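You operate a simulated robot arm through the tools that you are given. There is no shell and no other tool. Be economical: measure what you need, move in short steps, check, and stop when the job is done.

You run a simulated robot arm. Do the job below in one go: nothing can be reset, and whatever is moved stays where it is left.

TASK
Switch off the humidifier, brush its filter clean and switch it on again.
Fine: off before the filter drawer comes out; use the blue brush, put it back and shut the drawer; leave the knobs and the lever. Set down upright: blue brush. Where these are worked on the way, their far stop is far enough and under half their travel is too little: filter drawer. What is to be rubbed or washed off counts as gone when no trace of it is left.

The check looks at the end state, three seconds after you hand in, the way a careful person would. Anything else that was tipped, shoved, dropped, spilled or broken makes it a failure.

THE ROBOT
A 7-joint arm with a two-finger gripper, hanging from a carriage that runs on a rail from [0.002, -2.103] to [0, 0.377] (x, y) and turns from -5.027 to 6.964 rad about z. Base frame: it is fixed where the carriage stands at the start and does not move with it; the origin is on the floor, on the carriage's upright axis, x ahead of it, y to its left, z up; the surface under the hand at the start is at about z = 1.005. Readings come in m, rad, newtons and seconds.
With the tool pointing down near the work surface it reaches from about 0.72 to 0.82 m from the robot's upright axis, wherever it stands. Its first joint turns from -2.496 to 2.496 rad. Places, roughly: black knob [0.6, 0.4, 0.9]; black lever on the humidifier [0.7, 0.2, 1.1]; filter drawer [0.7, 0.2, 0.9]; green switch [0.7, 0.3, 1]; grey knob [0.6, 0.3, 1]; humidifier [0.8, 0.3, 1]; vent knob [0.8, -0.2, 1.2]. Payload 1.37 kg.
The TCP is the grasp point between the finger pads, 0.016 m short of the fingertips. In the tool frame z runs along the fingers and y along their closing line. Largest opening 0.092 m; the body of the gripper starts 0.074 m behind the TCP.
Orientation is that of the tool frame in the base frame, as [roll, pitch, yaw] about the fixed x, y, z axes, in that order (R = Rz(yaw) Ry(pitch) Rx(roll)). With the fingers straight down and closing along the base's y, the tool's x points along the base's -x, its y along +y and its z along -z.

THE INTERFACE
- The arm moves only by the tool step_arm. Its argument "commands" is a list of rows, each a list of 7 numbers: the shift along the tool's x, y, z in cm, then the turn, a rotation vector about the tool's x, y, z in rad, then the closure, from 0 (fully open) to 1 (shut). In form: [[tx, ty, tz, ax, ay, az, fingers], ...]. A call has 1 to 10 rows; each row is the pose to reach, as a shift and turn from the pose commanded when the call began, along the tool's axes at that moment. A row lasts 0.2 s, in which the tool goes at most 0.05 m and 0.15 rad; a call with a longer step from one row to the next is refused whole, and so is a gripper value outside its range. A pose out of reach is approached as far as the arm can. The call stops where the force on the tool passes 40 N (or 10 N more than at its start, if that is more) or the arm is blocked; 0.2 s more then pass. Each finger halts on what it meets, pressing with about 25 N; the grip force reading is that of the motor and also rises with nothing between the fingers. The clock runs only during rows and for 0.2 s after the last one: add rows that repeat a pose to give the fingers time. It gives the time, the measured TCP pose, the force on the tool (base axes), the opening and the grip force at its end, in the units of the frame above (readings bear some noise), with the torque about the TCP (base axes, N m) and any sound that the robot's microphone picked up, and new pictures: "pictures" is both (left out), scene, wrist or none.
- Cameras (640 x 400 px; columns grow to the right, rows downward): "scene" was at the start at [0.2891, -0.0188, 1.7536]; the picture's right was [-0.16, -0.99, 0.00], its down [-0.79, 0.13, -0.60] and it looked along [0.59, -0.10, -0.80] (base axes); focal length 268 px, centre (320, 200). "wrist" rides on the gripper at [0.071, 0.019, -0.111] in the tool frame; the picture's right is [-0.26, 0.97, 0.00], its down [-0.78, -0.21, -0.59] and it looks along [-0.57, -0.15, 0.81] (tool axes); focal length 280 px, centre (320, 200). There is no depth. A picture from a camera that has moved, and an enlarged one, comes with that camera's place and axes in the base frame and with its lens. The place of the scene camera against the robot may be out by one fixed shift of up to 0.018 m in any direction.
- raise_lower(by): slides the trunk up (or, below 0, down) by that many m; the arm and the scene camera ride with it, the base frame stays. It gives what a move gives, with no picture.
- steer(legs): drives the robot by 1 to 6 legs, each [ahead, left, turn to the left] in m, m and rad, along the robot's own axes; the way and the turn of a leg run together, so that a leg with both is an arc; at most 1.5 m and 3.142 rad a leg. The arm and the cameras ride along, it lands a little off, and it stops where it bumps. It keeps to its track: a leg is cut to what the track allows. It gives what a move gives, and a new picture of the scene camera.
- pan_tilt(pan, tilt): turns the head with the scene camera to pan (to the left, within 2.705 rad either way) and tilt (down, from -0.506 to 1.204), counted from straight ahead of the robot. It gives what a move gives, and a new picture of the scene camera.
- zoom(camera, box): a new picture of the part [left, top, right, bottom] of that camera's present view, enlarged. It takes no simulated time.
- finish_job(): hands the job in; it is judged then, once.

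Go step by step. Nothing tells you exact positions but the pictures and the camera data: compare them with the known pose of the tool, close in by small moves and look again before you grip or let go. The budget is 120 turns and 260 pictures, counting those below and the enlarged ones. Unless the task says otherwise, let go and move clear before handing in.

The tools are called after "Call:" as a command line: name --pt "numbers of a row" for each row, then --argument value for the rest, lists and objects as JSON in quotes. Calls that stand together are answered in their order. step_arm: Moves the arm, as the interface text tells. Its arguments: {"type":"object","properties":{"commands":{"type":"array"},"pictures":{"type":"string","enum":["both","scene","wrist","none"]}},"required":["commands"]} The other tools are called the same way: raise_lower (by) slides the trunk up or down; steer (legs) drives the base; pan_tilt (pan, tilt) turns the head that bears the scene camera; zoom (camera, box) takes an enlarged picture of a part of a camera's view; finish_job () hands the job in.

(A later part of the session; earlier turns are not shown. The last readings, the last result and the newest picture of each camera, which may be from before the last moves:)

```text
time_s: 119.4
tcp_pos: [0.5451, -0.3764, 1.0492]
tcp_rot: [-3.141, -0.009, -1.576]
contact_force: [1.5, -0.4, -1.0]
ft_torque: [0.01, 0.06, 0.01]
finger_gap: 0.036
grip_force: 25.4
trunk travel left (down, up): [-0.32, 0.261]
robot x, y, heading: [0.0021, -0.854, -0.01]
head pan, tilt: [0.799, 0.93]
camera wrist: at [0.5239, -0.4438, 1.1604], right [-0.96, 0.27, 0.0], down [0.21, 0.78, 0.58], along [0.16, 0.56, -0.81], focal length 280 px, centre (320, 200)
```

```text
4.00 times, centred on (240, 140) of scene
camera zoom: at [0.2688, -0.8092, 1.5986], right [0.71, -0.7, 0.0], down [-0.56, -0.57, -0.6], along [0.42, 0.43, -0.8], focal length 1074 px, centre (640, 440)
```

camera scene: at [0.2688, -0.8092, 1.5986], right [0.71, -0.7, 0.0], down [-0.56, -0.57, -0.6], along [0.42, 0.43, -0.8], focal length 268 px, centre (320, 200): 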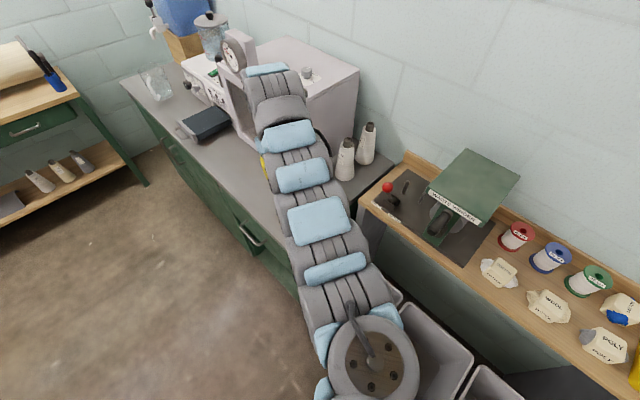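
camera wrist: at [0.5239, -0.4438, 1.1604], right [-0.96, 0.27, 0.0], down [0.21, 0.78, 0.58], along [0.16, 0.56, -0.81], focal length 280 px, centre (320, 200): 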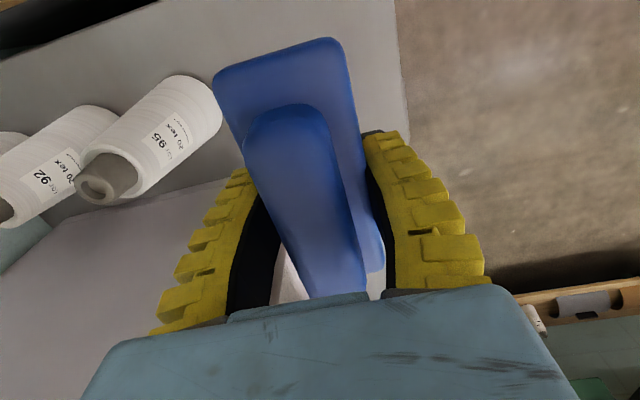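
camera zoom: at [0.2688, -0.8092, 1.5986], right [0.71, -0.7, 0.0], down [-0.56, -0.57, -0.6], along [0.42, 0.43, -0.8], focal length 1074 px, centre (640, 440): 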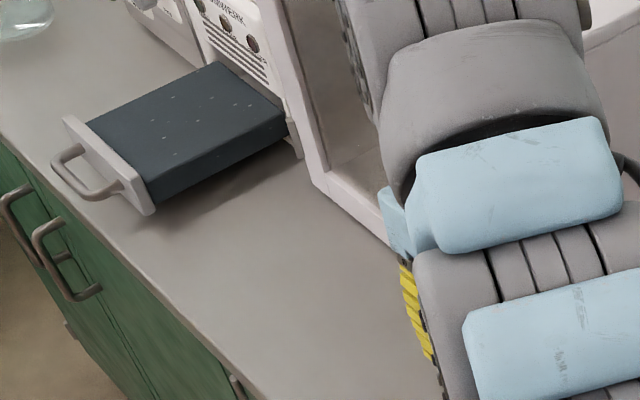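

I'll lower the brush to its old place, now somewhat higher in the grip. First I'll check whether similar pale flecks occur on other surfaces, such as the floor.

Call:
zoom --camera "scene" --box '[60, 200, 220, 300]'

Call:
zoom --camera "scene" --box '[180, 95, 240, 145]'

Call:
step_arm --pt "-0.9 0.2 4 0 0 -0.04 1" --pt "-0.9 0.2 8 0 0 -0.04 1" --pt "-0.9 0.2 12 0 0 -0.04 1" --pt "-0.9 0.2 15.5 0 0 -0.04 1" --pt "-0.9 0.2 16.5 0 0 -0.04 1" --pt "-0.9 0.2 16.5 0 0 -0.04 1" --pictures "wrist"

```text
4.00 times, centred on (140, 250) of scene
camera zoom: at [0.2688, -0.8092, 1.5986], right [0.71, -0.7, 0.0], down [-0.56, -0.57, -0.6], along [0.42, 0.43, -0.8], focal length 1074 px, centre (1040, 0)
```

zoom: 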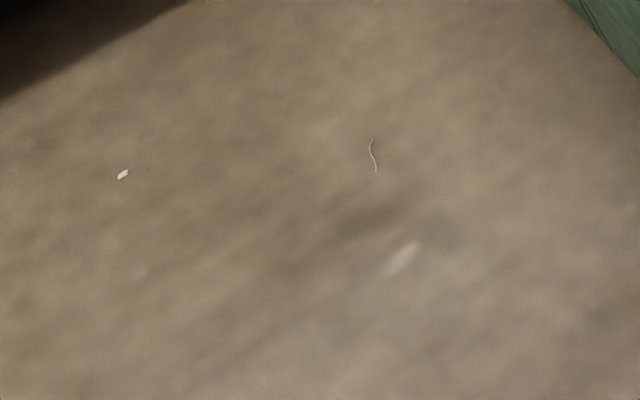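

```text
8.00 times, centred on (210, 120) of scene
camera zoom: at [0.2688, -0.8092, 1.5986], right [0.71, -0.7, 0.0], down [-0.56, -0.57, -0.6], along [0.42, 0.43, -0.8], focal length 2148 px, centre (1200, 840)
```

zoom: 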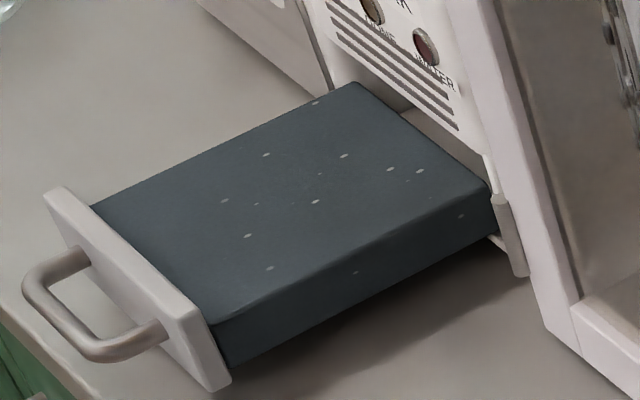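

```text
time_s: 120.8
tcp_pos: [0.5404, -0.3693, 0.8846]
tcp_rot: [3.141, -0.008, -1.537]
contact_force: [-0.5, -0.8, -1.9]
ft_torque: [0.03, -0.03, 0.0]
finger_gap: 0.0359
grip_force: 24.8
trunk travel left (down, up): [-0.32, 0.261]
robot x, y, heading: [-0.0024, -0.8557, -0.007]
head pan, tilt: [0.799, 0.93]
camera wrist: at [0.5241, -0.4393, 0.9952], right [-0.97, 0.23, 0.0], down [0.18, 0.79, 0.58], along [0.14, 0.57, -0.81], focal length 280 px, centre (320, 200)
```

wrist: 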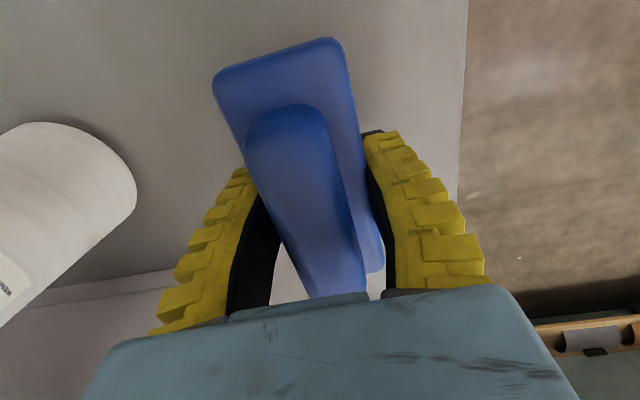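

Flecks also appear on the drawer's side face, so they are surface texture and the filter is clean. I'll lower the brush the last bit onto the bench.

Call:
step_arm --pt "0 -0.2 0.8 0 0 0 1" --pt "0 -0.2 1.2 0 0 0 1" --pt "0 -0.2 1.6 0 0 0 1" --pt "0 -0.2 1.8 0 0 0 1" --pictures "none"

```text
time_s: 121.8
tcp_pos: [0.5454, -0.3685, 0.8666]
tcp_rot: [-3.141, -0.007, -1.536]
contact_force: [0.3, 0.4, -1.5]
ft_torque: [0.0, 0.0, 0.02]
finger_gap: 0.0357
grip_force: 25.1
trunk travel left (down, up): [-0.32, 0.261]
robot x, y, heading: [-0.0009, -0.8487, -0.008]
head pan, tilt: [0.799, 0.93]
```

Call:
step_arm --pt "0 0 0.2 0 0 0 1" --pt "0 0 0.4 0 0 0 1" --pt "0 0 0.4 0 0 0 1" --pictures "none"

```text
time_s: 122.6
tcp_pos: [0.5447, -0.3684, 0.8618]
tcp_rot: [-3.141, -0.01, -1.538]
contact_force: [0.4, 0.2, -1.2]
ft_torque: [0.02, -0.01, 0.0]
finger_gap: 0.0358
grip_force: 25.0
trunk travel left (down, up): [-0.32, 0.261]
robot x, y, heading: [-0.0017, -0.8517, -0.008]
head pan, tilt: [0.799, 0.93]
```

Call:
step_arm --pt "0 0 0.2 0 0 0 1" --pt "0 0 0.4 0 0 0 1" --pt "0 0 0.4 0 0 0 1" --pictures "wrist"

```text
time_s: 123.4
tcp_pos: [0.5459, -0.368, 0.8597]
tcp_rot: [-3.14, -0.006, -1.535]
contact_force: [-2.0, -2.7, 15.4]
ft_torque: [0.0, 0.01, -0.02]
finger_gap: 0.0373
grip_force: 25.0
trunk travel left (down, up): [-0.32, 0.261]
robot x, y, heading: [0.0027, -0.8511, -0.008]
head pan, tilt: [0.799, 0.93]
camera wrist: at [0.5277, -0.4362, 0.9701], right [-0.97, 0.23, 0.0], down [0.18, 0.79, 0.58], along [0.14, 0.57, -0.81], focal length 280 px, centre (320, 200)
```

wrist: 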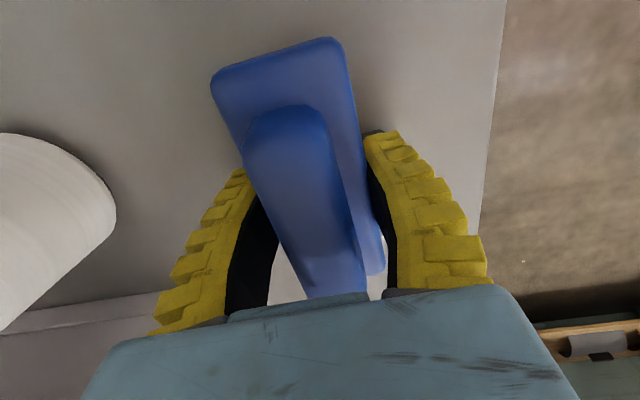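

It now stands firmly on the bench. I'll open and lift away.

Call:
step_arm --pt "0 0 -0.15 0 0 0 0.9" --pt "0 0 -0.15 0 0 0 0.5" --pt "0 0 -0.15 0 0 0 0.35" --pt "0 0 -2 0 0 0 0.35" --pt "0 0 -6 0 0 0 0.35" --pt "0 0 -10 0 0 0 0.35" --pt "0 0 -14 0 0 0 0.5" --pt "0 0 -17 0 0 0 0.7" --pictures "wrist"

Call:
zoom --camera "wrist" --box '[220, 20, 420, 180]'

```text
time_s: 125.2
tcp_pos: [0.5454, -0.3642, 1.0276]
tcp_rot: [-3.141, -0.009, -1.536]
contact_force: [0.2, 1.2, 0.0]
ft_torque: [0.0, -0.03, 0.0]
finger_gap: 0.0315
grip_force: 2.7
trunk travel left (down, up): [-0.32, 0.261]
robot x, y, heading: [0.0007, -0.852, -0.003]
head pan, tilt: [0.799, 0.93]
camera wrist: at [0.5278, -0.4338, 1.1391], right [-0.97, 0.23, 0.0], down [0.18, 0.79, 0.58], along [0.13, 0.57, -0.81], focal length 280 px, centre (320, 200)
```

wrist: 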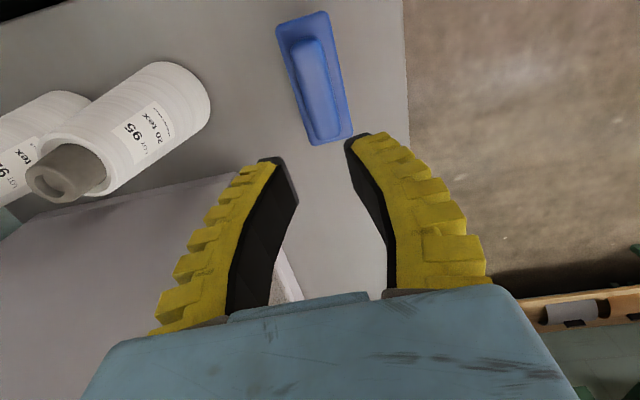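

```text
2.50 times, centred on (320, 100) of wrist
camera zoom: at [0.5278, -0.4338, 1.1391], right [-0.97, 0.23, 0.0], down [0.18, 0.79, 0.58], along [0.13, 0.57, -0.81], focal length 701 px, centre (320, 450)
```

zoom: 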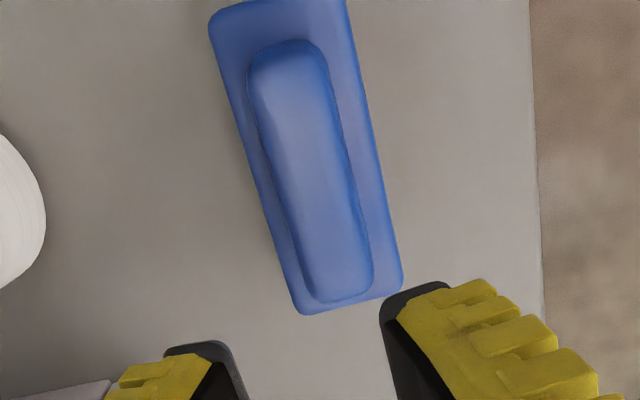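

The brush stands upright at its old spot. Next I'll drive back to the drawer to push it shut.

Call:
steer --legs '[[0, 0.525, 0.005]]'

Call:
step_arm --pt "-1 3 0 0.1 0 0 1" --pt "-2 6 0 0.2 0 0 1" --pt "-3 9 0 0.2 0 0 1" --pt "-4 12 0 0.2 0 0 1" --pt "-4 12.5 0 0.2 0 0 1" --pictures "both"

```text
time_s: 128.2
tcp_pos: [0.5491, 0.1419, 1.0289]
tcp_rot: [-3.142, -0.01, -1.543]
contact_force: [-0.7, 0.4, 0.1]
ft_torque: [-0.01, 0.0, 0.01]
finger_gap: 0.0314
grip_force: 2.8
trunk travel left (down, up): [-0.32, 0.261]
robot x, y, heading: [-0.0011, -0.3372, -0.017]
head pan, tilt: [0.799, 0.93]
camera scene: at [0.2688, -0.3006, 1.5986], right [0.71, -0.71, 0.0], down [-0.57, -0.57, -0.6], along [0.42, 0.42, -0.8], focal length 268 px, centre (320, 200)
```

scene: 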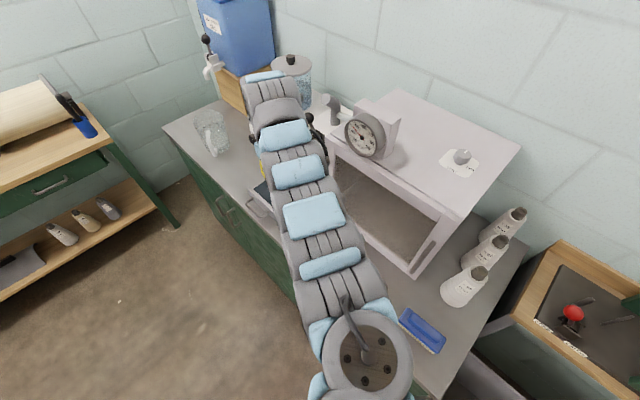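

```text
time_s: 129.4
tcp_pos: [0.5191, 0.15, 1.0269]
tcp_rot: [-3.055, -0.01, -1.546]
contact_force: [-0.2, -0.6, -0.1]
ft_torque: [-0.02, -0.01, 0.01]
finger_gap: 0.0001
grip_force: 25.4
out of reach, approached as far as the arm can: row 1, 2, 3, 4, 5
trunk travel left (down, up): [-0.32, 0.261]
robot x, y, heading: [-0.0022, -0.3387, -0.011]
head pan, tilt: [0.799, 0.93]
camera scene: at [0.2689, -0.3005, 1.5986], right [0.71, -0.71, 0.0], down [-0.57, -0.57, -0.6], along [0.42, 0.42, -0.8], focal length 268 px, centre (320, 200)
camera wrist: at [0.4909, 0.0809, 1.1367], right [-0.97, 0.24, -0.09], down [0.14, 0.79, 0.6], along [0.21, 0.57, -0.8], focal length 280 px, centre (320, 200)
```

scene: 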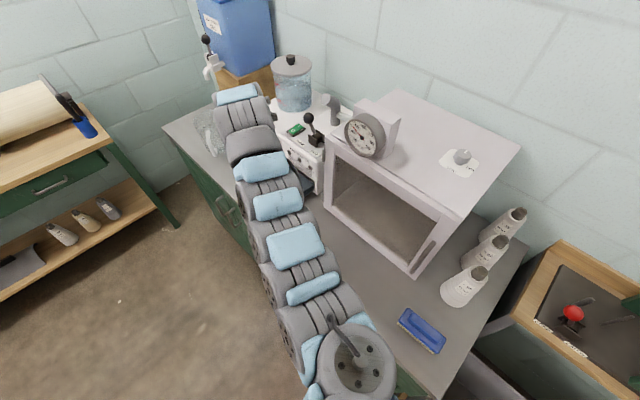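
wrist: 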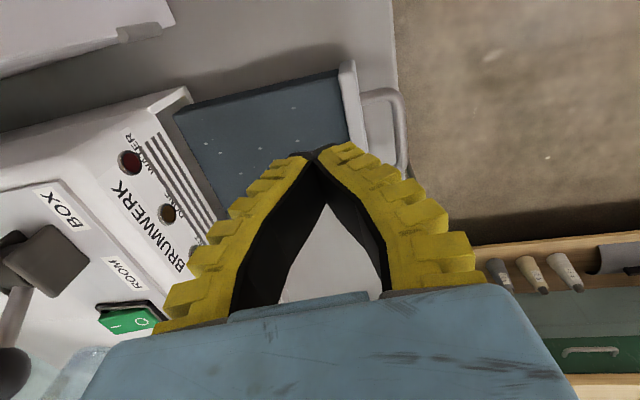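

The hand needs more room from the carriage axis. I'll raise the trunk back to the height that worked for the pull and shift the robot slightly right.

Call:
raise_lower --by 0.13

Call:
steer --legs '[[0, -0.04, 0.01]]'

Call:
step_arm --pt "-1.5 2 2 0.1 0 0 1" --pt "-3 4 4 0.2 0 0 1" --pt "-5 6 6 0.3 0 0 1" --pt "-7 8.5 6 0.3 0 0 1" --pt "-8.5 10.5 6 0.3 0 0 1" --pt "-8.5 10.5 6 0.3 0 0 1" --pictures "wrist"

```text
time_s: 131.0
tcp_pos: [0.5182, 0.1498, 1.1579]
tcp_rot: [-3.056, -0.009, -1.544]
contact_force: [0.9, -0.1, -1.0]
ft_torque: [0.0, 0.01, -0.01]
finger_gap: 0.0003
grip_force: 25.1
trunk travel left (down, up): [-0.45, 0.131]
robot x, y, heading: [0.0045, -0.3402, -0.017]
head pan, tilt: [0.799, 0.93]
```

```text
time_s: 131.8
tcp_pos: [0.514, 0.1157, 1.1578]
tcp_rot: [-3.055, -0.009, -1.535]
contact_force: [-0.7, 0.1, -0.6]
ft_torque: [0.0, 0.01, 0.02]
finger_gap: 0.0
grip_force: 25.2
trunk travel left (down, up): [-0.45, 0.131]
robot x, y, heading: [-0.0029, -0.3809, -0.01]
head pan, tilt: [0.799, 0.93]
camera scene: at [0.2684, -0.3372, 1.7286], right [0.71, -0.7, 0.0], down [-0.56, -0.57, -0.6], along [0.42, 0.43, -0.8], focal length 268 px, centre (320, 200)
```

scene: 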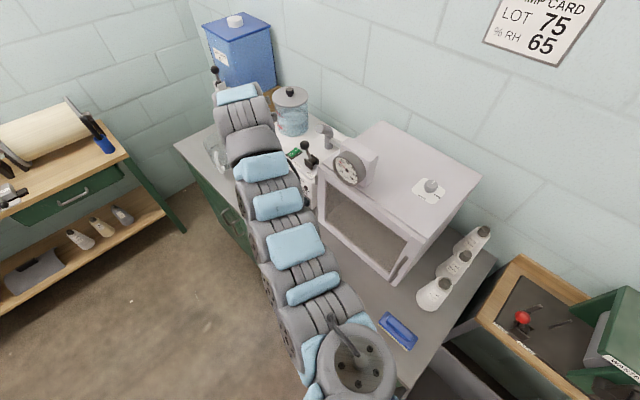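

```text
time_s: 133.2
tcp_pos: [0.4116, 0.198, 1.0898]
tcp_rot: [-2.758, -0.007, -1.535]
contact_force: [0.2, -0.2, -0.2]
ft_torque: [0.03, 0.02, 0.01]
finger_gap: 0.0001
grip_force: 25.2
out of reach, approached as far as the arm can: row 1
trunk travel left (down, up): [-0.45, 0.131]
robot x, y, heading: [0.0031, -0.3869, -0.005]
head pan, tilt: [0.799, 0.93]
camera wrist: at [0.3543, 0.1278, 1.1843], right [-0.9, 0.23, -0.37], down [-0.05, 0.78, 0.62], along [0.43, 0.58, -0.7], focal length 280 px, centre (320, 200)
```

wrist: 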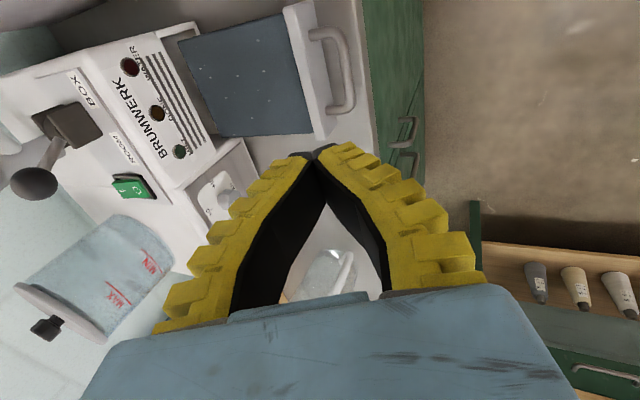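

Now down behind the handle bar.

Call:
step_arm --pt "0 1.5 4 0 0 0 1" --pt "0 3 8 0 0 0 1" --pt "0 4.5 12 0 0 0 1" --pt "0 5.6 16 0 0 0 1" --pt "0 6.5 19.5 0 0 0 1" --pt "0 6.5 19.5 0 0 0 1" --pictures "wrist"

```text
time_s: 134.7
tcp_pos: [0.4244, 0.1947, 0.8836]
tcp_rot: [-2.755, -0.008, -1.534]
contact_force: [0.4, -0.2, -0.8]
ft_torque: [-0.03, 0.01, 0.0]
finger_gap: 0.0
grip_force: 24.9
trunk travel left (down, up): [-0.45, 0.131]
robot x, y, heading: [0.0014, -0.3833, -0.01]
head pan, tilt: [0.799, 0.93]
camera wrist: at [0.3663, 0.1242, 0.9787], right [-0.9, 0.23, -0.36], down [-0.05, 0.78, 0.62], along [0.43, 0.58, -0.7], focal length 280 px, centre (320, 200)
```

wrist: 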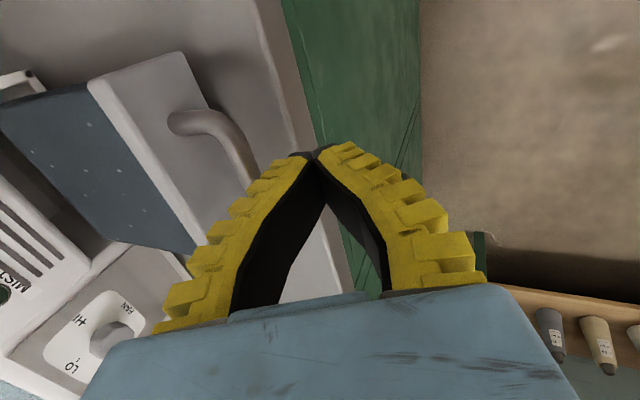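

Fingers are behind the bar, so I'll push it inward.

Call:
step_arm --pt "0 -1.85 0.75 0 0 0 1" --pt "0 -3.7 1.5 0 0 0 1" --pt "0 -5.56 2.25 0 0 0 1" --pt "0 -7.4 3.0 0 0 0 1" --pt "0 -9.27 3.75 0 0 0 1" --pt "0 -11.1 4.5 0 0 0 1" --pt "0 -12.5 5.05 0 0 0 1" --pictures "both"

```text
time_s: 136.2
tcp_pos: [0.549, 0.1974, 0.8843]
tcp_rot: [-2.755, -0.01, -1.535]
contact_force: [-0.3, 0.4, -1.0]
ft_torque: [-0.02, -0.03, 0.05]
finger_gap: 0.0
grip_force: 25.0
out of reach, approached as far as the arm can: row 7
trunk travel left (down, up): [-0.45, 0.131]
robot x, y, heading: [-0.0006, -0.3794, -0.009]
head pan, tilt: [0.799, 0.93]
camera scene: at [0.2684, -0.3373, 1.7286], right [0.71, -0.7, 0.0], down [-0.56, -0.57, -0.6], along [0.42, 0.43, -0.8], focal length 268 px, centre (320, 200)
camera wrist: at [0.4906, 0.1259, 0.9793], right [-0.9, 0.23, -0.37], down [-0.06, 0.78, 0.62], along [0.43, 0.58, -0.69], focal length 280 px, centre (320, 200)
```

scene: 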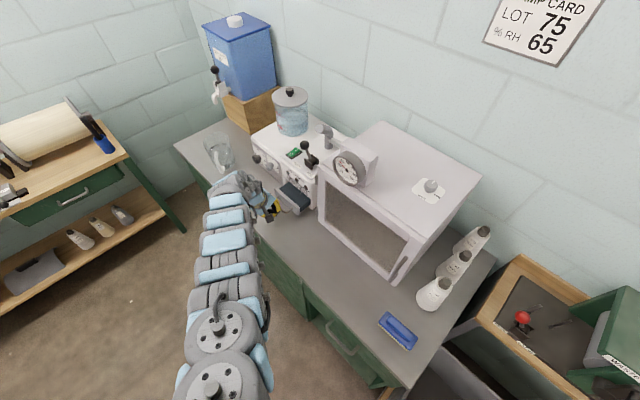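
wrist: 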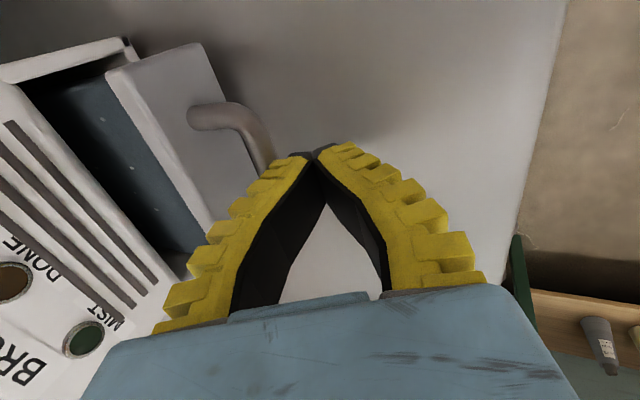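

The drawer is sliding in and the arm is at its reach limit. I'll back off 2.5 cm, shift the robot 10 cm left and finish the push.

Call:
step_arm --pt "0 2.5 -1 0 0 0 1" --pt "0 2.5 -1 0 0 0 1" --pictures "none"

Call:
steer --legs '[[0, 0.1, 0.005]]'

Call:
step_arm --pt "3 0 0 0 0 0 1" --pt "6 0 0 0 0 0 1" --pt "9 0 0 0 0 0 1" --pt "10 0 0 0 0 0 1" --pt "10 0 0 0 0 0 1" --pictures "wrist"

```text
time_s: 136.8
tcp_pos: [0.5219, 0.1974, 0.8831]
tcp_rot: [-2.757, -0.008, -1.534]
contact_force: [-0.9, 0.7, 0.7]
ft_torque: [0.0, 0.0, 0.03]
finger_gap: 0.0
grip_force: 25.0
trunk travel left (down, up): [-0.45, 0.131]
robot x, y, heading: [0.0005, -0.3831, -0.005]
head pan, tilt: [0.799, 0.93]
```

```text
time_s: 138.0
tcp_pos: [0.5182, 0.3011, 0.8835]
tcp_rot: [-2.755, -0.009, -1.528]
contact_force: [-0.3, 0.7, -0.4]
ft_torque: [0.02, 0.01, -0.02]
finger_gap: 0.0002
grip_force: 24.7
trunk travel left (down, up): [-0.45, 0.131]
robot x, y, heading: [0.0001, -0.2829, 0.003]
head pan, tilt: [0.799, 0.93]
camera scene: at [0.2679, -0.2347, 1.7286], right [0.72, -0.7, 0.0], down [-0.56, -0.58, -0.6], along [0.42, 0.43, -0.8], focal length 268 px, centre (320, 200)
```

scene: 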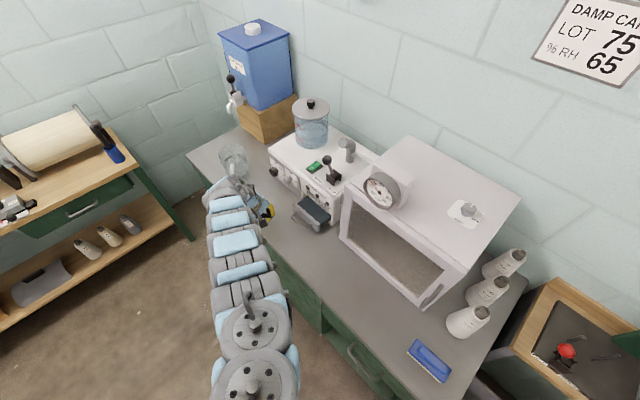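

```text
time_s: 139.2
tcp_pos: [0.5216, 0.1999, 0.8857]
tcp_rot: [-2.757, -0.007, -1.526]
contact_force: [-0.2, 0.5, 0.0]
ft_torque: [0.01, 0.02, -0.01]
finger_gap: 0.0002
grip_force: 25.3
trunk travel left (down, up): [-0.45, 0.131]
robot x, y, heading: [0.0014, -0.283, 0.007]
head pan, tilt: [0.799, 0.93]
camera wrist: at [0.4657, 0.1295, 0.98], right [-0.9, 0.22, -0.37], down [-0.06, 0.78, 0.62], along [0.42, 0.58, -0.69], focal length 280 px, centre (320, 200)
```

wrist: 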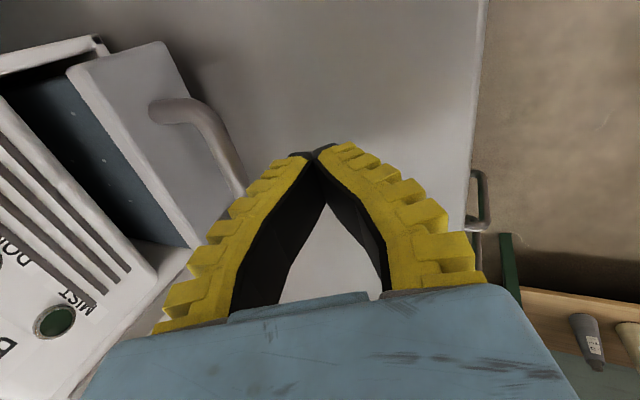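

Call:
step_arm --pt "0 -1.85 0.75 0 0 0 1" --pt "0 -3.7 1.5 0 0 0 1" --pt "0 -5.1 2.06 0 0 0 1" --pt "0 -6 2.43 0 0 0 1" --pt "0 -6.5 2.63 0 0 0 1" --pt "0 -6.9 2.8 0 0 0 1" --pictures "wrist"

```text
time_s: 140.6
tcp_pos: [0.597, 0.2027, 0.883]
tcp_rot: [-2.755, -0.009, -1.526]
contact_force: [-0.4, -0.2, 0.8]
ft_torque: [0.02, 0.01, -0.01]
finger_gap: 0.0
grip_force: 24.9
trunk travel left (down, up): [-0.45, 0.131]
robot x, y, heading: [-0.0034, -0.2823, 0.005]
head pan, tilt: [0.799, 0.93]
camera wrist: at [0.5399, 0.1334, 0.9776], right [-0.9, 0.22, -0.37], down [-0.06, 0.78, 0.62], along [0.42, 0.58, -0.7], focal length 280 px, centre (320, 200)
```

wrist: 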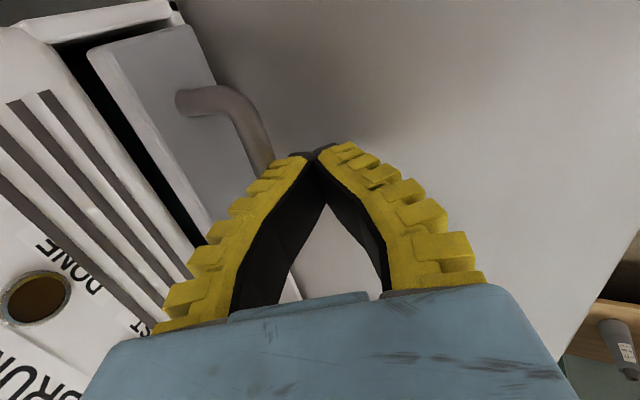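

Call:
step_arm --pt "0 -0.3 0.12 0 0 0 1" --pt "0 -0.6 0.24 0 0 0 1" --pt "0 -0.9 0.36 0 0 0 1" --pt "0 -0.9 0.36 0 0 0 1" --pictures "wrist"

```text
time_s: 141.6
tcp_pos: [0.599, 0.2063, 0.8795]
tcp_rot: [-2.761, -0.008, -1.526]
contact_force: [-30.3, -5.7, 5.2]
ft_torque: [-0.08, -0.15, -0.53]
finger_gap: 0.0
grip_force: 24.7
trunk travel left (down, up): [-0.45, 0.131]
robot x, y, heading: [-0.0039, -0.2797, 0.002]
head pan, tilt: [0.799, 0.93]
camera wrist: at [0.5425, 0.134, 0.9755], right [-0.91, 0.22, -0.36], down [-0.06, 0.78, 0.62], along [0.42, 0.58, -0.7], focal length 280 px, centre (320, 200)
```

wrist: 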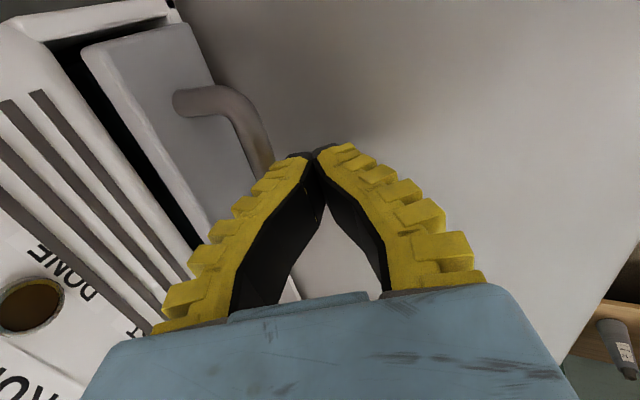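

It resists at 30 N, so the drawer is at its shut stop. I'll back off, lift and check.

Call:
step_arm --pt "0 1 -0.4 0 0 0 1" --pt "0 3 -1.2 0 0 0 1" --pt "0 2 -5 0 0 0 1" --pt "0 0 -10 0 0 0 1" --pt "0 -3 -14 -0.1 0 0 1" --pt "0 -6 -18 -0.2 0 0 1" --pt "0 -8 -22 -0.3 0 0 1" --pt "0 -9 -25 -0.38 0 0 1" --pictures "both"

Call:
zoom --camera "wrist" --box '[180, 0, 380, 120]'

```text
refused: row 4 steps farther than a row can; nothing moved
```

```text
3.20 times, centred on (280, 60) of wrist
camera zoom: at [0.5425, 0.134, 0.9755], right [-0.91, 0.22, -0.36], down [-0.06, 0.78, 0.62], along [0.42, 0.58, -0.7], focal length 897 px, centre (448, 648)
```

zoom: 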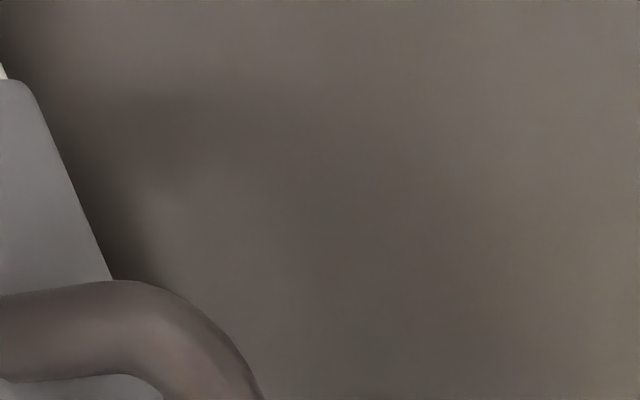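

Call:
step_arm --pt "0 1 -0.4 0 0 0 1" --pt "0 3 -1.2 0 0 0 1" --pt "0 2 -5 0 0 0 1" --pt "0 1 -9 0 0 0 1" --pt "0 -1 -13 -0.1 0 0 1" --pt "0 -3 -17 -0.2 0 0 1" --pt "0 -5 -21 -0.3 0 0 1" --pt "0 -7 -25 -0.38 0 0 1" --pictures "both"

Call:
zoom --camera "wrist" --box '[220, 0, 380, 100]'

Call:
zoom --camera "scene" --box '[260, 120, 380, 220]'

```text
time_s: 143.4
tcp_pos: [0.5739, 0.2033, 1.1454]
tcp_rot: [-3.137, -0.007, -1.528]
contact_force: [-0.2, -0.1, -0.2]
ft_torque: [-0.01, -0.02, -0.01]
finger_gap: 0.0
grip_force: 24.8
trunk travel left (down, up): [-0.45, 0.131]
robot x, y, heading: [-0.0006, -0.2813, 0.003]
head pan, tilt: [0.799, 0.93]
camera scene: at [0.268, -0.2349, 1.7286], right [0.72, -0.7, 0.0], down [-0.56, -0.58, -0.6], along [0.42, 0.43, -0.8], focal length 268 px, centre (320, 200)
camera wrist: at [0.5573, 0.1356, 1.2566], right [-0.98, 0.22, -0.01], down [0.17, 0.79, 0.58], along [0.13, 0.57, -0.81], focal length 280 px, centre (320, 200)
```

scene: 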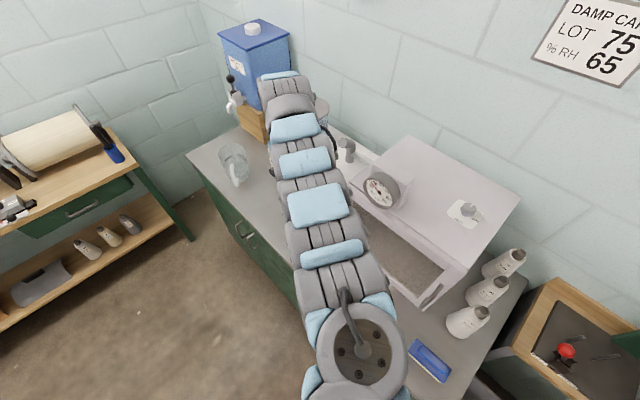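
wrist: 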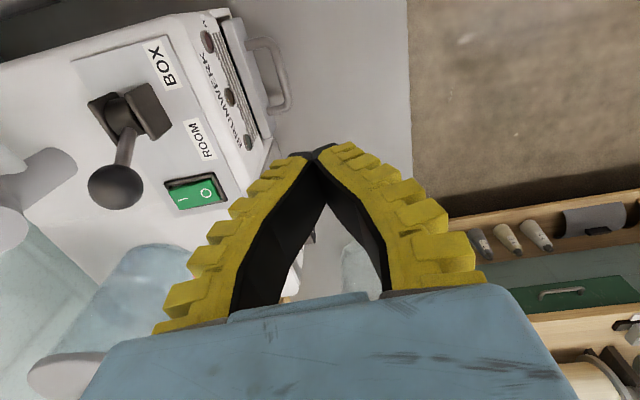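

```text
4.00 times, centred on (300, 50) of wrist
camera zoom: at [0.5573, 0.1356, 1.2566], right [-0.98, 0.22, -0.01], down [0.17, 0.79, 0.58], along [0.13, 0.57, -0.81], focal length 1122 px, centre (400, 800)
```

zoom: 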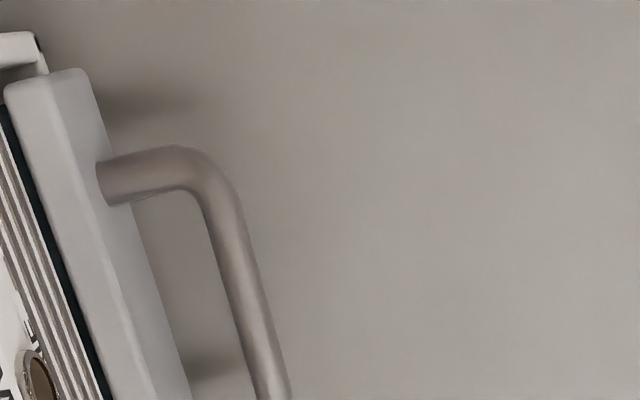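

```text
4.00 times, centred on (320, 170) of scene
camera zoom: at [0.268, -0.2349, 1.7286], right [0.72, -0.7, 0.0], down [-0.56, -0.58, -0.6], along [0.42, 0.43, -0.8], focal length 1074 px, centre (320, 320)
```

zoom: 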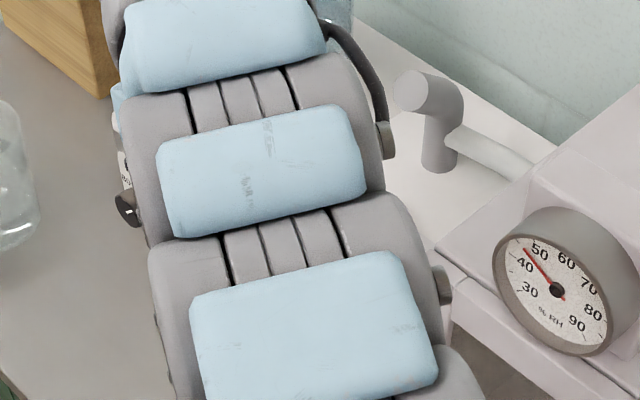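

The drawer is shut as at the start. Now I'll turn the hand back to the pose that worked for the switch and move over it.

Call:
step_arm --pt "0 0 -1 0 0 0.15 1" --pt "0 0 -2 0 0 0.3 1" --pt "0 0 -3 0 0 0.45 1" --pt "0 0 -4 0 0 0.6 1" --pt "0 0 -5 0 0 0.75 1" --pt "0 0 -6 0 0 0.9 1" --pt "0 0 -7 0 0 1.05 1" --pt "0 0 -7 0 0 1.2 1" --pt "0 0 -7 0 0 1.35 1" --pt "0 0 -7 0 0 1.5 1" --pictures "none"

Call:
steer --legs '[[0, 0.19, 0]]'

```text
time_s: 145.6
tcp_pos: [0.5774, 0.2069, 1.2118]
tcp_rot: [-3.133, 0.004, -3.028]
contact_force: [0.4, 0.0, 0.7]
ft_torque: [-0.01, -0.01, -0.03]
finger_gap: 0.0003
grip_force: 25.0
trunk travel left (down, up): [-0.45, 0.131]
robot x, y, heading: [0.0017, -0.2798, 0.001]
head pan, tilt: [0.799, 0.93]
```

```text
time_s: 147.2
tcp_pos: [0.5747, 0.3996, 1.2124]
tcp_rot: [-3.132, 0.006, -3.022]
contact_force: [-0.6, 0.5, 0.0]
ft_torque: [-0.06, 0.03, 0.0]
finger_gap: 0.0001
grip_force: 25.0
trunk travel left (down, up): [-0.45, 0.131]
robot x, y, heading: [0.0026, -0.0899, 0.005]
head pan, tilt: [0.799, 0.93]
camera scene: at [0.2675, -0.0426, 1.7286], right [0.72, -0.69, 0.0], down [-0.56, -0.58, -0.6], along [0.41, 0.43, -0.8], focal length 268 px, centre (320, 200)
```

scene: 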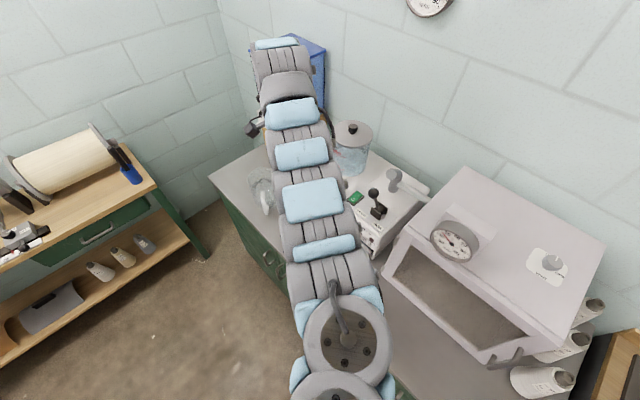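

Call:
step_arm --pt "0 -4 0 0 0 0.1 1" --pt "-1 -8 0 0 0 0.115 1" --pt "-3 -12 0 0 0 0.115 1" --pt "-5 -16 0 0 0 0.115 1" --pt "-8.3 -19.1 0 0 0 0.115 1" --pt "-8.3 -19.1 0 0 0 0.115 1" --pictures "none"

Call:
steer --legs '[[0, 0.06, 0]]'

Call:
step_arm --pt "0 0 0 0 0 0 1" --pictures "wrist"

```text
time_s: 148.6
tcp_pos: [0.6793, 0.2209, 1.2136]
tcp_rot: [-3.134, 0.007, -3.136]
contact_force: [-0.4, -0.3, 0.1]
ft_torque: [-0.02, -0.03, 0.01]
finger_gap: 0.0
grip_force: 24.3
trunk travel left (down, up): [-0.45, 0.131]
robot x, y, heading: [0.0034, -0.0865, 0.008]
head pan, tilt: [0.799, 0.93]
```

```text
time_s: 149.5
tcp_pos: [0.6799, 0.2811, 1.2139]
tcp_rot: [-3.133, 0.009, -3.136]
contact_force: [0.0, -0.1, 0.1]
ft_torque: [-0.01, -0.03, -0.03]
finger_gap: 0.0001
grip_force: 25.4
trunk travel left (down, up): [-0.45, 0.131]
robot x, y, heading: [-0.0021, -0.0307, 0.004]
head pan, tilt: [0.799, 0.93]
camera scene: at [0.2674, 0.0173, 1.7286], right [0.72, -0.69, 0.0], down [-0.56, -0.58, -0.6], along [0.41, 0.43, -0.8], focal length 268 px, centre (320, 200)
```

scene: 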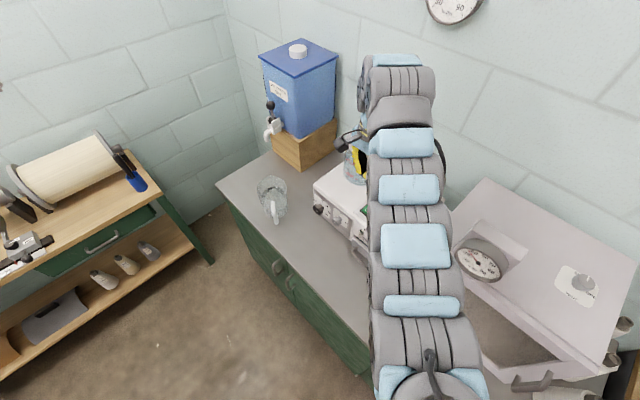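

```text
time_s: 149.9
tcp_pos: [0.6787, 0.2811, 1.2141]
tcp_rot: [-3.134, 0.008, -3.138]
contact_force: [-0.1, 0.1, 0.1]
ft_torque: [-0.01, 0.02, 0.04]
finger_gap: 0.0
grip_force: 25.0
trunk travel left (down, up): [-0.45, 0.131]
robot x, y, heading: [-0.0003, -0.0292, 0.005]
head pan, tilt: [0.799, 0.93]
camera wrist: at [0.6066, 0.3019, 1.3234], right [0.26, 0.97, -0.01], down [0.78, -0.2, 0.6], along [0.57, -0.16, -0.8], focal length 280 px, centre (320, 200)
```

wrist: 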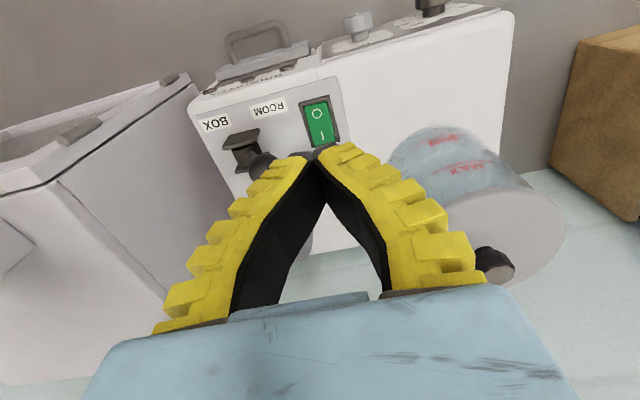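

I'll hover above the I end (far end) of the rocker with the same backward tilt.

Call:
step_arm --pt "-3 -0.5 0 0 -0.14 0 1" --pt "-6 -1.1 1 0 -0.28 0 1" --pt "-7.8 -1.1 4 0 -0.3 0 1" --pt "-7.8 -1.1 8.5 0 -0.3 0 1" --pt "-7.8 -1.1 12.5 0 -0.3 0 1" --pt "-7.8 -1.1 15.2 0 -0.3 0 1" --pt "-7.8 -1.1 15.2 0 -0.3 0 1" --pictures "both"

Call:
zoom --camera "wrist" --box '[220, 20, 420, 200]'

```text
time_s: 151.5
tcp_pos: [0.7585, 0.268, 1.0639]
tcp_rot: [-3.132, 0.306, -3.134]
contact_force: [-1.1, -0.8, 0.0]
ft_torque: [0.01, 0.0, 0.0]
finger_gap: 0.0001
grip_force: 25.1
trunk travel left (down, up): [-0.45, 0.131]
robot x, y, heading: [0.0009, -0.03, 0.009]
head pan, tilt: [0.799, 0.93]
camera scene: at [0.2674, 0.0174, 1.7286], right [0.72, -0.69, 0.0], down [-0.56, -0.58, -0.6], along [0.41, 0.43, -0.8], focal length 268 px, centre (320, 200)
camera wrist: at [0.6562, 0.2892, 1.1463], right [0.25, 0.97, 0.07], down [0.57, -0.2, 0.8], along [0.79, -0.16, -0.6], focal length 280 px, centre (320, 200)
```

scene: 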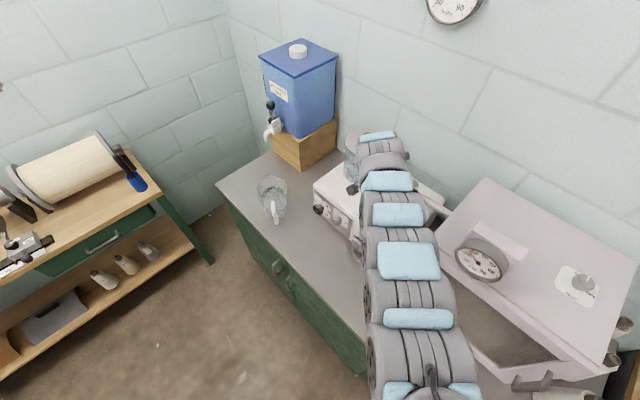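
wrist: 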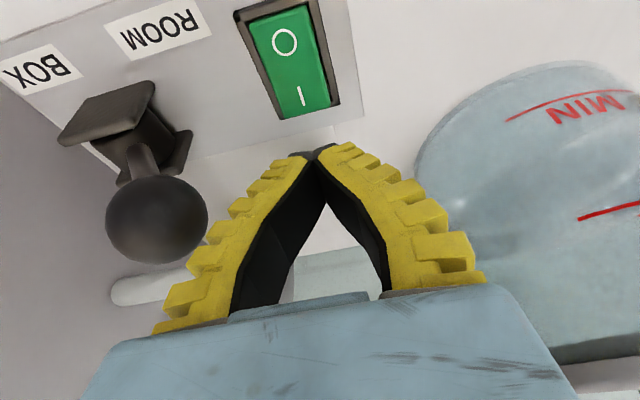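

```text
2.22 times, centred on (320, 110) of wrist
camera zoom: at [0.6562, 0.2892, 1.1463], right [0.25, 0.97, 0.07], down [0.57, -0.2, 0.8], along [0.79, -0.16, -0.6], focal length 623 px, centre (320, 400)
```

zoom: 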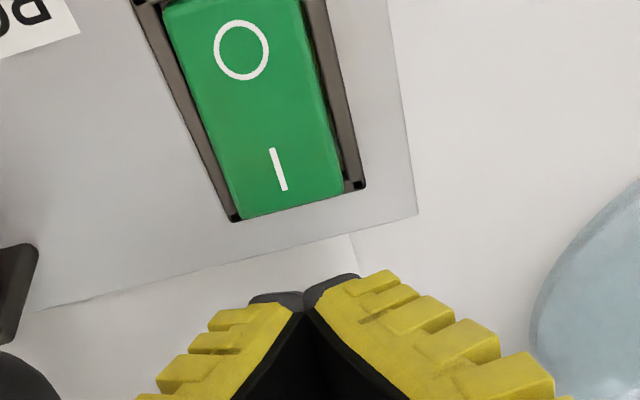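

The I end spans x≈0.737–0.746, so I'll pull back 8 mm and press down there.

Call:
step_arm --pt "0.76 0 -0.2 0 0 0 1" --pt "1.42 0 1.86 0 0 0 1" --pt "1.54 0 2.24 0 0 0 1" --pt "1.6 0 2.43 0 0 0 1" --pt "1.66 0 2.62 0 0 0 1" --pt "1.72 0 2.81 0 0 0 1" --pt "1.78 0 3.0 0 0 0 1" --pt "1.84 0 3.2 0 0 0 1" --pictures "wrist"

```text
time_s: 153.3
tcp_pos: [0.7522, 0.2692, 1.0298]
tcp_rot: [-3.136, 0.313, -3.135]
contact_force: [-4.1, -2.1, 30.9]
ft_torque: [-0.01, 0.24, 0.05]
finger_gap: 0.006
grip_force: 28.0
trunk travel left (down, up): [-0.45, 0.131]
robot x, y, heading: [-0.0023, -0.0358, 0.008]
head pan, tilt: [0.799, 0.93]
camera wrist: at [0.6505, 0.2908, 1.1126], right [0.24, 0.97, 0.07], down [0.56, -0.2, 0.8], along [0.79, -0.15, -0.59], focal length 280 px, centre (320, 200)
```

wrist: 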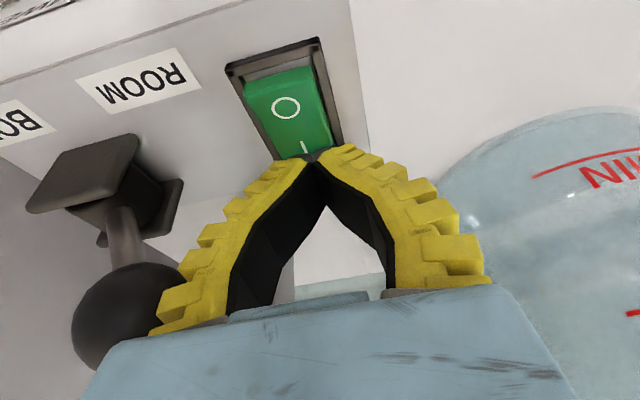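

The rocker has tipped: the O end is raised. I'll lift off straight up and check the mist and the lever.

Call:
step_arm --pt "-0.3 0 -1 0 0 0 1" --pt "-1.2 0 -4 0 0 0 1" --pt "-2.4 0 -8 0 0 0 1" --pt "-3.6 0 -12 0 0 0 1" --pt "-4.8 0 -16 0 0.1 0 1" --pt "-3 0 -20 0 0.2 0 1" --pt "0 0 -22 0 0.3 0 1" --pt "3 0 -23 0 0.3 0 1" --pictures "both"

Call:
zoom --camera "wrist" --box '[120, 0, 440, 180]'

```text
time_s: 155.1
tcp_pos: [0.652, 0.2694, 1.2366]
tcp_rot: [-3.134, 0.005, -3.134]
contact_force: [-0.1, -0.1, -0.1]
ft_torque: [0.0, 0.01, 0.01]
finger_gap: 0.0
grip_force: 27.7
trunk travel left (down, up): [-0.45, 0.131]
robot x, y, heading: [-0.0025, -0.0354, 0.006]
head pan, tilt: [0.799, 0.93]
camera scene: at [0.2675, 0.0177, 1.7286], right [0.72, -0.69, 0.0], down [-0.55, -0.58, -0.6], along [0.41, 0.43, -0.8], focal length 268 px, centre (320, 200)
camera wrist: at [0.5801, 0.2918, 1.3455], right [0.26, 0.97, -0.01], down [0.78, -0.2, 0.6], along [0.57, -0.16, -0.8], focal length 280 px, centre (320, 200)
```

scene: 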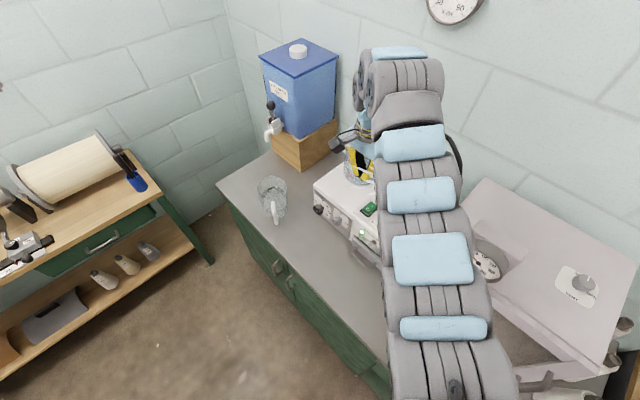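
wrist: 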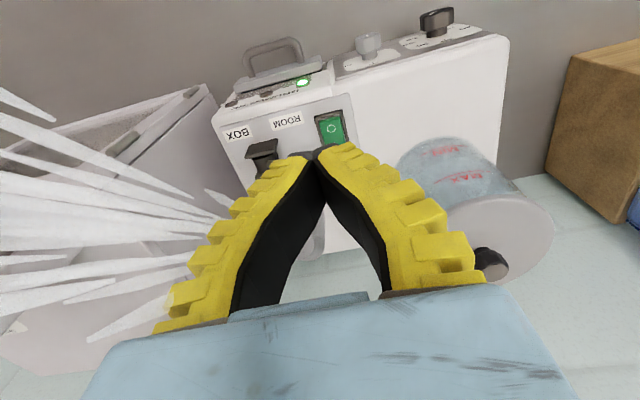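

```text
2.00 times, centred on (280, 90) of wrist
camera zoom: at [0.5801, 0.2918, 1.3455], right [0.26, 0.97, -0.01], down [0.78, -0.2, 0.6], along [0.57, -0.16, -0.8], focal length 561 px, centre (400, 420)
```

zoom: 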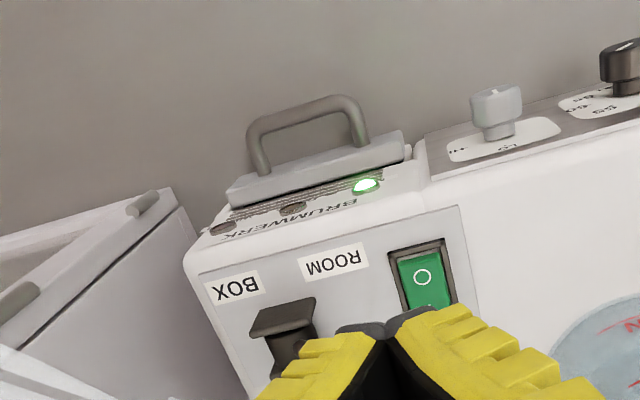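

The lamp is lit and mist is flowing again. One last look at the lever and the scene, from a higher, clear hand position.

Call:
step_arm --pt "0 3 -4 0 0 0 1" --pt "0 6 -8 0 0 0 1" --pt "-1 9 -11 0 0 0 1" --pt "-2 12 -13 0 0 0 1" --pt "-2 12 -13 0 0 0 1" --pictures "wrist"

Call:
pan_tilt --pan 0.3 --tilt 0.95

Call:
zoom --camera "wrist" --box '[60, 0, 380, 200]'

```text
time_s: 156.3
tcp_pos: [0.6752, 0.3872, 1.328]
tcp_rot: [-3.137, 0.009, -3.141]
contact_force: [0.7, -1.5, 0.5]
ft_torque: [0.05, 0.06, 0.0]
finger_gap: 0.0
grip_force: 27.8
out of reach, approached as far as the arm can: row 2, 3, 4, 5
trunk travel left (down, up): [-0.45, 0.131]
robot x, y, heading: [-0.0002, -0.028, 0.008]
head pan, tilt: [0.799, 0.93]
camera wrist: at [0.6035, 0.4094, 1.436], right [0.26, 0.97, 0.0], down [0.77, -0.21, 0.6], along [0.58, -0.16, -0.8], focal length 280 px, centre (320, 200)
```

wrist: 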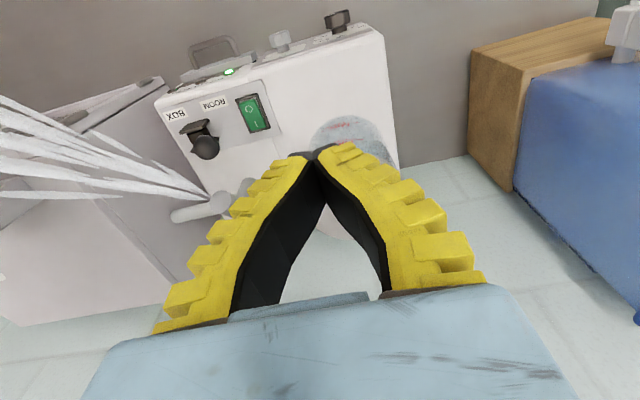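

```text
time_s: 157.3
tcp_pos: [0.6751, 0.3899, 1.3278]
tcp_rot: [-3.136, 0.01, -3.139]
contact_force: [0.4, 0.5, -0.3]
ft_torque: [-0.01, 0.01, 0.02]
finger_gap: 0.0001
grip_force: 27.8
trunk travel left (down, up): [-0.45, 0.131]
robot x, y, heading: [0.0006, -0.028, 0.007]
head pan, tilt: [0.3, 0.949]
camera scene: at [0.2856, -0.0139, 1.7272], right [0.3, -0.95, 0.0], down [-0.77, -0.25, -0.58], along [0.55, 0.18, -0.81], focal length 268 px, centre (320, 200)
```

scene: 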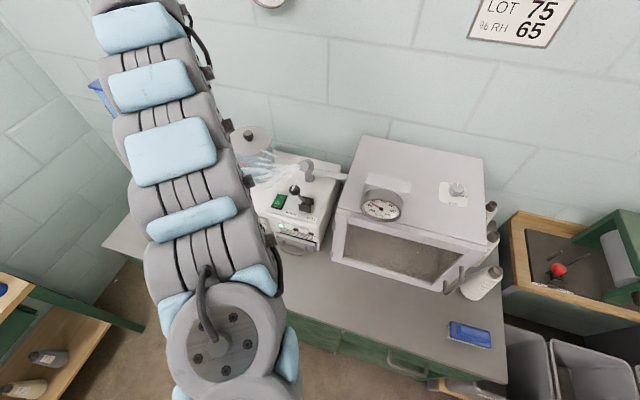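

```text
2.00 times, centred on (220, 100) of wrist
camera zoom: at [0.6018, 0.4114, 1.4359], right [0.26, 0.97, 0.0], down [0.78, -0.21, 0.6], along [0.58, -0.16, -0.8], focal length 561 px, centre (520, 400)
```

zoom: 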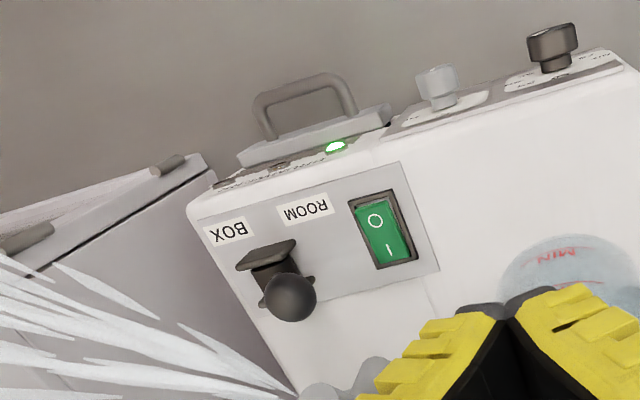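

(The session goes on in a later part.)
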